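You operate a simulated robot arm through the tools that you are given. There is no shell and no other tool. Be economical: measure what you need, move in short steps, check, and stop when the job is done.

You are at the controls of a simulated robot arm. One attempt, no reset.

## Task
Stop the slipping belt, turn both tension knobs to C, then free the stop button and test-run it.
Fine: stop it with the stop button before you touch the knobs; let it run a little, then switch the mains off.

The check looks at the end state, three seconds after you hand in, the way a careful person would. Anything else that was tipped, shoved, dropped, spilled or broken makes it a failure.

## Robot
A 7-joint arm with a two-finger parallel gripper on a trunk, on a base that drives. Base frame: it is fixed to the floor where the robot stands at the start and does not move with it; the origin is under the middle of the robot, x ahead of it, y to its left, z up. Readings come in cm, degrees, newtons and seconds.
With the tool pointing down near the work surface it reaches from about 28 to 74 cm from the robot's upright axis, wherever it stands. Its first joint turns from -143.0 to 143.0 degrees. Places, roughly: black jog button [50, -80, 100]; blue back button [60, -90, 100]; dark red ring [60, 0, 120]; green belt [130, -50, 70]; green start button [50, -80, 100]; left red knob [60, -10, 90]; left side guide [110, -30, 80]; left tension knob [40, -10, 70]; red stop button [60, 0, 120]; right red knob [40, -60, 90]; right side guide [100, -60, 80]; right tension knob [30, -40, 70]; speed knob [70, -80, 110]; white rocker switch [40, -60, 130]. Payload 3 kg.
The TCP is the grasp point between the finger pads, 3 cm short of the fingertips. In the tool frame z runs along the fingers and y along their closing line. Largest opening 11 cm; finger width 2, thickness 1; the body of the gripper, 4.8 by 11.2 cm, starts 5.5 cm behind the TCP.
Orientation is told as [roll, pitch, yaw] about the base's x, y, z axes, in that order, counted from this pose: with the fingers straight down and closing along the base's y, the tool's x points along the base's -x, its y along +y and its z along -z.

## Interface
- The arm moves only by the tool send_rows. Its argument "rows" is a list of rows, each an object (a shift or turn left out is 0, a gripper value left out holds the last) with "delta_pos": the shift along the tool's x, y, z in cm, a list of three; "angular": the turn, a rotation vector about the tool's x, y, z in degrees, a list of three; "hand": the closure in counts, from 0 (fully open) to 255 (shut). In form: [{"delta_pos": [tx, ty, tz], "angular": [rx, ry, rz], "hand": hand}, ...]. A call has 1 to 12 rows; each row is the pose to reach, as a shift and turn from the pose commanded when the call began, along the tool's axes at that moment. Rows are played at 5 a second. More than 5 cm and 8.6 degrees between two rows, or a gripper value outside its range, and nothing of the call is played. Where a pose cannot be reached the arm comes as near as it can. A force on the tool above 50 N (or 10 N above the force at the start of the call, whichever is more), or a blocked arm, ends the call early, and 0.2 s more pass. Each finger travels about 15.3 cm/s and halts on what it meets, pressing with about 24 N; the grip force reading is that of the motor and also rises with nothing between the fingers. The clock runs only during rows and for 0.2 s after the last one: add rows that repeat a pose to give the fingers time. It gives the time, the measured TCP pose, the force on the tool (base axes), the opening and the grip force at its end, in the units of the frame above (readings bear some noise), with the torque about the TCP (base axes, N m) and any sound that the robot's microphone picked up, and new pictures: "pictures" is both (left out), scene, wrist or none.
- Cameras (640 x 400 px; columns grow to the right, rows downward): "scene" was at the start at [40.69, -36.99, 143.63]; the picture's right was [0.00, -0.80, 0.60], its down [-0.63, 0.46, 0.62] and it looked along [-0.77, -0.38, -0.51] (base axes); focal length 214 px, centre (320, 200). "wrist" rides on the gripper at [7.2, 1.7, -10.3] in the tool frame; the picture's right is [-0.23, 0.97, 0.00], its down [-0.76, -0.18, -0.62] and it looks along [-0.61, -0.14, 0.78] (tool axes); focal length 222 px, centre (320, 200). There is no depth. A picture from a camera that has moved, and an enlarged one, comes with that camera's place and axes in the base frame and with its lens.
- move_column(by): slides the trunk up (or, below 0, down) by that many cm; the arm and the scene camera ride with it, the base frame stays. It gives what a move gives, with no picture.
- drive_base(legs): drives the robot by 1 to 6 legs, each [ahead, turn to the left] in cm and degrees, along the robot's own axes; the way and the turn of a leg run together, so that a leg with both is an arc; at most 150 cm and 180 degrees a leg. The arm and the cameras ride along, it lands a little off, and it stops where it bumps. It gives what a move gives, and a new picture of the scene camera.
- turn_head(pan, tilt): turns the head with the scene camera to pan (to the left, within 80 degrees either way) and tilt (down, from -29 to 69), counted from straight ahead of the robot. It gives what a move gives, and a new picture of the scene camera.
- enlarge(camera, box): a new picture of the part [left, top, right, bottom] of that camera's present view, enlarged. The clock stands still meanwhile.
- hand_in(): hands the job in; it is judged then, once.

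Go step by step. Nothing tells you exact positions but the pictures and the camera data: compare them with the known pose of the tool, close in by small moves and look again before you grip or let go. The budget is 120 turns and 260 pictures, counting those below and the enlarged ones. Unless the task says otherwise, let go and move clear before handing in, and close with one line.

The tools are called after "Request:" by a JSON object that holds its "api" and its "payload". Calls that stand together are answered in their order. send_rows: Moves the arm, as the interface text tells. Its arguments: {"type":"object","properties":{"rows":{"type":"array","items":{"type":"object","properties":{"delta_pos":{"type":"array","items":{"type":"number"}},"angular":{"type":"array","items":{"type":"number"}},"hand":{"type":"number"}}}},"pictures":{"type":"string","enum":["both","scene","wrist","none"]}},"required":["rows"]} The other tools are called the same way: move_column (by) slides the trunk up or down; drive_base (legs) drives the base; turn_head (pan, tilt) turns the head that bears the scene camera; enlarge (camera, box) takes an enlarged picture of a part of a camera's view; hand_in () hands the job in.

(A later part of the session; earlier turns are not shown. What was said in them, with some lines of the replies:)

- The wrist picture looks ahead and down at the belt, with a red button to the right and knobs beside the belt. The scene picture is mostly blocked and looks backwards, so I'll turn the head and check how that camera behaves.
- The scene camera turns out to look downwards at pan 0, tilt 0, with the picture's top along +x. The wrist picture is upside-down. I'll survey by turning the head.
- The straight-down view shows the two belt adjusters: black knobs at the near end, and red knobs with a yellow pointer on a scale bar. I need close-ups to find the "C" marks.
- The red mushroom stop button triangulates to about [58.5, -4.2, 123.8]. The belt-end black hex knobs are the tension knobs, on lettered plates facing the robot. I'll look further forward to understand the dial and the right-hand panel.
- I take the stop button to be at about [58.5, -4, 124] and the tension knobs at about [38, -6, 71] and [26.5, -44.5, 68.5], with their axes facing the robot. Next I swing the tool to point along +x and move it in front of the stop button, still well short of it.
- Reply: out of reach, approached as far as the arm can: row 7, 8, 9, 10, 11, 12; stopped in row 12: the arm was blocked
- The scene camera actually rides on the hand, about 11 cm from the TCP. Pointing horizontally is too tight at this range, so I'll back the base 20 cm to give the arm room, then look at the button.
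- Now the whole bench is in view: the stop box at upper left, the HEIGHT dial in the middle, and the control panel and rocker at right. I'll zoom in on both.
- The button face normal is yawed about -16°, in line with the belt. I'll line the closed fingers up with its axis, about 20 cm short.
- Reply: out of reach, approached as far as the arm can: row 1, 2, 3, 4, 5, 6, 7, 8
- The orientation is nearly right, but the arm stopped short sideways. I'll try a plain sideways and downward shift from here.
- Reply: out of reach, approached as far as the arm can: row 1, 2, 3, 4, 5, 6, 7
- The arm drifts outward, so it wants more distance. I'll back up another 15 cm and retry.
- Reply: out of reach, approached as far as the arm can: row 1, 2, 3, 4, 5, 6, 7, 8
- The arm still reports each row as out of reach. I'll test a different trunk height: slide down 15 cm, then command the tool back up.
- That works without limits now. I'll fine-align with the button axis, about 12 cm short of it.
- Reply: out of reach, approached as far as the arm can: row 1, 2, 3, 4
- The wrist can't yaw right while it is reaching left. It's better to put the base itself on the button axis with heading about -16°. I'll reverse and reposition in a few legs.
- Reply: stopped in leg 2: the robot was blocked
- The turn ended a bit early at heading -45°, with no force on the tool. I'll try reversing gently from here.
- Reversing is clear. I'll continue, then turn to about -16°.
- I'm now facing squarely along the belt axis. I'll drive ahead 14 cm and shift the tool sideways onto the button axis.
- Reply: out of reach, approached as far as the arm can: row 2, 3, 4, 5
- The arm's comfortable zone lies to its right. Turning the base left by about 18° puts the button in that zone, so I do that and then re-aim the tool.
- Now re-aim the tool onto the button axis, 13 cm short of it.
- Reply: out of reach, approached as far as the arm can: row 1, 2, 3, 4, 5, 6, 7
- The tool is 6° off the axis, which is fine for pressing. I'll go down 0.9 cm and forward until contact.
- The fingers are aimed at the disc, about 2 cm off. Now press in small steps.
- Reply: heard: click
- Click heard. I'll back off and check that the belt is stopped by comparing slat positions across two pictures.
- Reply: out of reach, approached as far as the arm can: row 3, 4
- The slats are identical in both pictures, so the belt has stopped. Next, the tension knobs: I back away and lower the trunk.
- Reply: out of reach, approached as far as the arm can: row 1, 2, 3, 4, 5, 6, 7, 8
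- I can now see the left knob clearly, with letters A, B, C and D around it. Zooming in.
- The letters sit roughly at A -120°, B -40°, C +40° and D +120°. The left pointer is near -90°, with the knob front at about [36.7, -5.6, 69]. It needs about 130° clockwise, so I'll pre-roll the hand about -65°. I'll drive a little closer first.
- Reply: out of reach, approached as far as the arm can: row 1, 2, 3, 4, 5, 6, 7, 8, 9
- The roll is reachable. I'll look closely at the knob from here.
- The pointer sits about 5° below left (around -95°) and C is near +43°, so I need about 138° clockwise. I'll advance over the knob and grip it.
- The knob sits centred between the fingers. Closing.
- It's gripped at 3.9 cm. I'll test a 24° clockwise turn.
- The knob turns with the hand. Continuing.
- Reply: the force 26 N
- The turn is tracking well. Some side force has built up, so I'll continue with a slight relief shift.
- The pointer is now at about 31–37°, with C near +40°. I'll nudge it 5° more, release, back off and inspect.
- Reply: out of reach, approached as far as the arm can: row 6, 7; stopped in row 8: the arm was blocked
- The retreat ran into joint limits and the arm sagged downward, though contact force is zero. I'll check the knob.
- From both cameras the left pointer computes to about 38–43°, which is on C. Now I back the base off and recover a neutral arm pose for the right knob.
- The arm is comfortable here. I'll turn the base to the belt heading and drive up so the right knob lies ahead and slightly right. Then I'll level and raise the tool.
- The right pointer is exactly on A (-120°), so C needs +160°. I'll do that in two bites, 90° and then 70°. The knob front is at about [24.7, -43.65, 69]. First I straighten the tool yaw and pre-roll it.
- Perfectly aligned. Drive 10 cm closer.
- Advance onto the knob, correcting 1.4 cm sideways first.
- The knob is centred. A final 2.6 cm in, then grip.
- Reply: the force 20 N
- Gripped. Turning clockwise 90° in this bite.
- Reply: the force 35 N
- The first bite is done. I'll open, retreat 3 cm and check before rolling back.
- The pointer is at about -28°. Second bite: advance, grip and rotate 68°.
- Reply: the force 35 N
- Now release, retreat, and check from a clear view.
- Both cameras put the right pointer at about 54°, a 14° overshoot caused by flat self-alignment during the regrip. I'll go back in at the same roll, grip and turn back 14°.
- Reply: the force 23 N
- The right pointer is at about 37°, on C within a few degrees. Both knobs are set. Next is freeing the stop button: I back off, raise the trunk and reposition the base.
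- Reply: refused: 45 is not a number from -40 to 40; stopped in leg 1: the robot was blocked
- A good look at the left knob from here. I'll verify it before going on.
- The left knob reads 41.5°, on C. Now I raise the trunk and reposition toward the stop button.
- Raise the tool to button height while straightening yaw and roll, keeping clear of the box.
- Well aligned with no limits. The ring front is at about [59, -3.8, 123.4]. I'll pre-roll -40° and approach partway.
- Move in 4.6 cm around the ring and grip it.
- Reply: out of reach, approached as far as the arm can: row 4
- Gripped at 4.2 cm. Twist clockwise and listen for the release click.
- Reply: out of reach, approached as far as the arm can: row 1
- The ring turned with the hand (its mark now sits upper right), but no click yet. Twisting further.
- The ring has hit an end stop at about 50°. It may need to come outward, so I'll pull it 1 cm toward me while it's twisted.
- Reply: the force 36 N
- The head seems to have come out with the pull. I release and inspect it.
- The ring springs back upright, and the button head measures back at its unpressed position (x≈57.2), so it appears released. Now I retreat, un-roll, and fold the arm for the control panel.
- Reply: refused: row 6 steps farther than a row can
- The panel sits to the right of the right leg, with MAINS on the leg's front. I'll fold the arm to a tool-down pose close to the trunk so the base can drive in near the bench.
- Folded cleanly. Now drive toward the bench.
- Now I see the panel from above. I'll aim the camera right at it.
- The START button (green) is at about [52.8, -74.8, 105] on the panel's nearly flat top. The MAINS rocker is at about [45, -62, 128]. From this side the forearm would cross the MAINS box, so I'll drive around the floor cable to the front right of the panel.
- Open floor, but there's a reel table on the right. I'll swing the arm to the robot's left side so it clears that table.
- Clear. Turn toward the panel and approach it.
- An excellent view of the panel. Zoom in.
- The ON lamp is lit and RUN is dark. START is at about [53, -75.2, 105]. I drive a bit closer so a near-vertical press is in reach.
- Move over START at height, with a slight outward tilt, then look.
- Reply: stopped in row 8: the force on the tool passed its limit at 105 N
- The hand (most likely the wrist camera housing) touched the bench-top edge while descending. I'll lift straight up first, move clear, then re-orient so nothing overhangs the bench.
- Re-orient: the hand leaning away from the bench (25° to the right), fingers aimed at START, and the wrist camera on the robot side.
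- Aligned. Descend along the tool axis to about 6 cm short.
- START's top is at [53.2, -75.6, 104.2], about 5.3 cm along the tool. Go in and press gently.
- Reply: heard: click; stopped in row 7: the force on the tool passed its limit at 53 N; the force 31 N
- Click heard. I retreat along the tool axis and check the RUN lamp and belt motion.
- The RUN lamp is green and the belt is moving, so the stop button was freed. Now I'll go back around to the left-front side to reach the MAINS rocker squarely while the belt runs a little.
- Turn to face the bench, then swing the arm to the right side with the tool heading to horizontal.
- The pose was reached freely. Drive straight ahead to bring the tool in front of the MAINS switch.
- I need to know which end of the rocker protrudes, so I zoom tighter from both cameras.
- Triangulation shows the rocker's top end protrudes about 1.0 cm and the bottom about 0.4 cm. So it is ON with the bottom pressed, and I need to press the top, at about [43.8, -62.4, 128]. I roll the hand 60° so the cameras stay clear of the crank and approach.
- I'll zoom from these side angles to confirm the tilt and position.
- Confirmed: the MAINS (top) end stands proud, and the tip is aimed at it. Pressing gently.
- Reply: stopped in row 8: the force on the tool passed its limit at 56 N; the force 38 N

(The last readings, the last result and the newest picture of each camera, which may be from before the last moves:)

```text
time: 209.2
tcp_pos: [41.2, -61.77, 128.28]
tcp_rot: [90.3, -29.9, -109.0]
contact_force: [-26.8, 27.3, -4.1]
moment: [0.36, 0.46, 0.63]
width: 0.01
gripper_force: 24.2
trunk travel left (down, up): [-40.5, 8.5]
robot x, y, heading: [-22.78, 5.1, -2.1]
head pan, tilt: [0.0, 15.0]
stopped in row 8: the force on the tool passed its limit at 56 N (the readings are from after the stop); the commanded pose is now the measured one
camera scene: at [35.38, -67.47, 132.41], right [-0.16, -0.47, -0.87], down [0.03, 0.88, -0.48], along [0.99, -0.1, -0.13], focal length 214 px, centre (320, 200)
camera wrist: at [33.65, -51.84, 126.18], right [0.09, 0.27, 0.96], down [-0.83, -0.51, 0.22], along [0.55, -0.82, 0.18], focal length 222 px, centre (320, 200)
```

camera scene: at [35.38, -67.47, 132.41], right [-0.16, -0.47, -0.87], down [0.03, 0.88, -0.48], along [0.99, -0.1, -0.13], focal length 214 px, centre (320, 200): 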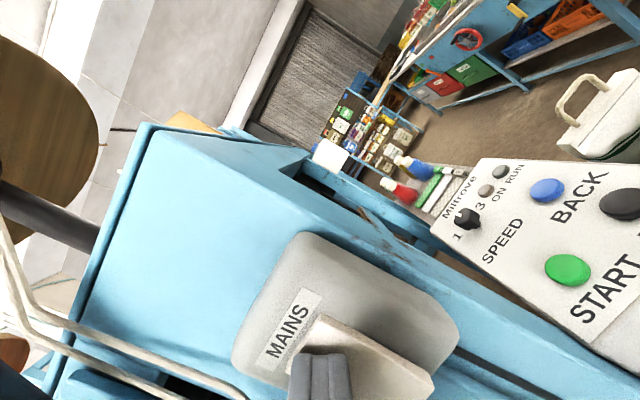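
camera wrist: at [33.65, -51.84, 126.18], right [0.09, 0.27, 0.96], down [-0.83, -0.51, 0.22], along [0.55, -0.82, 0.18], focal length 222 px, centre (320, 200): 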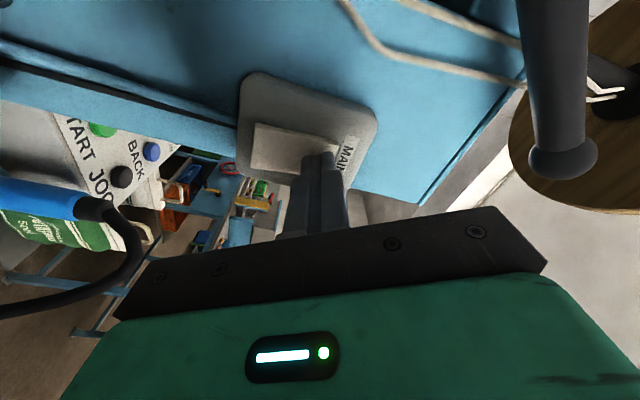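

Both lamps (ON and RUN) are now dark, so the mains is off. I retreat and verify.

Request:
{"api": "send_rows", "payload": {"rows": [{"delta_pos": [0, 0, -3]}, {"delta_pos": [0, 0, -7]}, {"delta_pos": [0, 0, -11]}, {"delta_pos": [0, 0, -15]}, {"delta_pos": [0, 0, -15]}], "pictures": "none"}}

Request:
{"api": "drive_base", "payload": {"legs": [[-35, 0]]}}

Request:
{"api": "send_rows", "payload": {"rows": [{"angular": [0, 0, -8]}, {"angular": [0, 0, -16]}, {"angular": [0, 0, -24]}, {"angular": [0, 0, -32]}, {"angular": [0, 0, -40]}, {"angular": [0, 0, -48]}, {"angular": [0, 0, -56]}, {"angular": [0, 0, -60]}], "pictures": "scene"}}

```text
time: 210.4
tcp_pos: [27.38, -57.02, 128.14]
tcp_rot: [90.2, -30.0, -109.0]
contact_force: [-0.1, 0.8, 0.3]
moment: [0.0, 0.04, -0.01]
width: 0.01
gripper_force: 23.8
trunk travel left (down, up): [-40.5, 8.5]
robot x, y, heading: [-22.26, 5.0, -1.9]
head pan, tilt: [0.0, 15.0]
```

```text
time: 212.7
tcp_pos: [-7.91, -55.87, 128.09]
tcp_rot: [90.1, -29.9, -108.9]
contact_force: [-0.1, -0.9, -0.4]
moment: [0.02, -0.02, 0.04]
width: 0.0
gripper_force: 24.1
trunk travel left (down, up): [-40.5, 8.5]
robot x, y, heading: [-57.87, 6.24, -2.0]
head pan, tilt: [0.0, 15.0]
camera scene: at [-13.73, -61.6, 132.18], right [-0.16, -0.47, -0.87], down [0.03, 0.88, -0.48], along [0.99, -0.1, -0.13], focal length 214 px, centre (320, 200)
```

scene: 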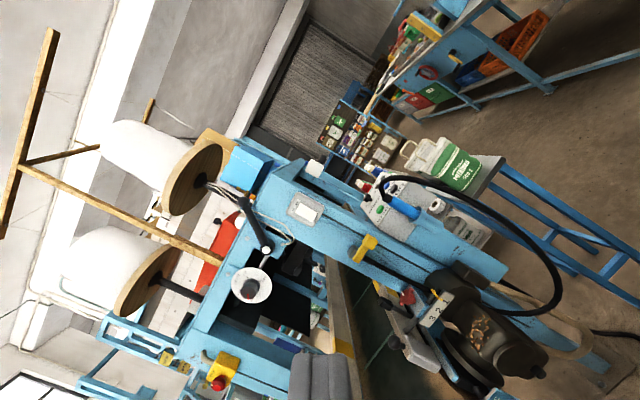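

```text
time: 214.5
tcp_pos: [-7.83, -55.86, 128.14]
tcp_rot: [-170.0, -89.8, 151.0]
contact_force: [-0.2, 0.4, -0.4]
moment: [0.03, 0.01, 0.01]
width: 0.02
gripper_force: 24.1
trunk travel left (down, up): [-40.5, 8.5]
robot x, y, heading: [-57.96, 6.41, -1.9]
head pan, tilt: [0.0, 15.0]
camera scene: at [-11.34, -54.55, 136.54], right [-0.32, -0.95, 0.0], down [-0.24, 0.08, -0.97], along [0.91, -0.31, -0.26], focal length 214 px, centre (320, 200)
```

scene: 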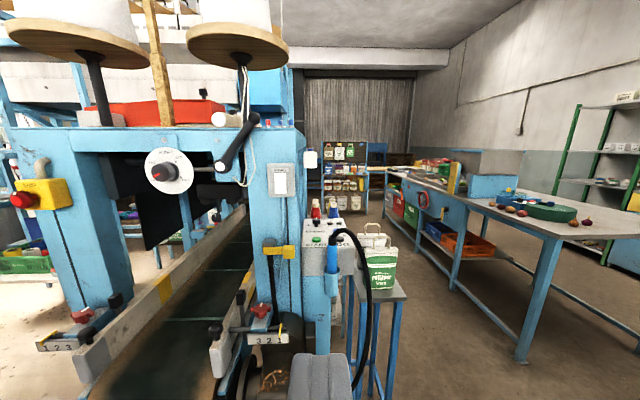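

Final checks: panel lamps, rocker and tension knobs.

Request:
{"api": "enlarge", "payload": {"camera": "scene", "box": [250, 150, 370, 270]}}

Request:
{"api": "turn_head", "payload": {"pan": 15, "tilt": 45}}

```text
3.33 times, centred on (310, 210) of scene
camera zoom: at [-11.34, -54.55, 136.54], right [-0.32, -0.95, 0.0], down [-0.24, 0.08, -0.97], along [0.91, -0.31, -0.26], focal length 715 px, centre (353, 167)
```

zoom: 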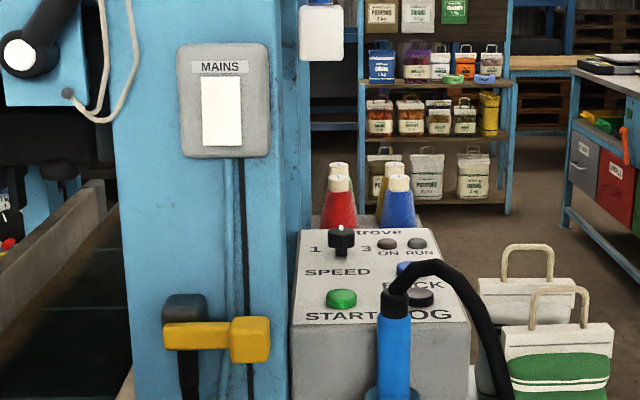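

```text
time: 215.4
tcp_pos: [-7.83, -55.94, 128.17]
tcp_rot: [140.7, -89.9, -159.6]
contact_force: [1.1, 0.4, -0.6]
moment: [0.0, -0.01, -0.01]
width: 0.01
gripper_force: 23.7
trunk travel left (down, up): [-40.5, 8.5]
robot x, y, heading: [-58.0, 6.35, -2.2]
head pan, tilt: [15.0, 45.0]
camera scene: at [-12.05, -52.1, 131.86], right [-0.07, -1.0, 0.0], down [-0.7, 0.05, -0.71], along [0.71, -0.05, -0.7], focal length 214 px, centre (320, 200)
```

scene: 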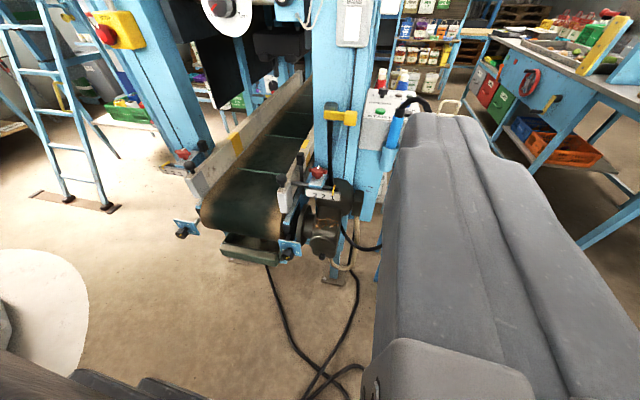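

Both lamps are dark, the belt is still, the knobs are on C, the stop button is out, and the arm is clear. I'm handing in.

Request:
{"api": "hand_in", "payload": {}}

```text
The job is handed in.
```

I stopped the belt with the stop button and turned both tension knobs to C. I then freed the stop button, ran the belt for about 35 seconds, and switched the mains off. While lining up on START the hand bumped the bench-top edge once (about 105 N), and I saw nothing moved or damaged afterwards.
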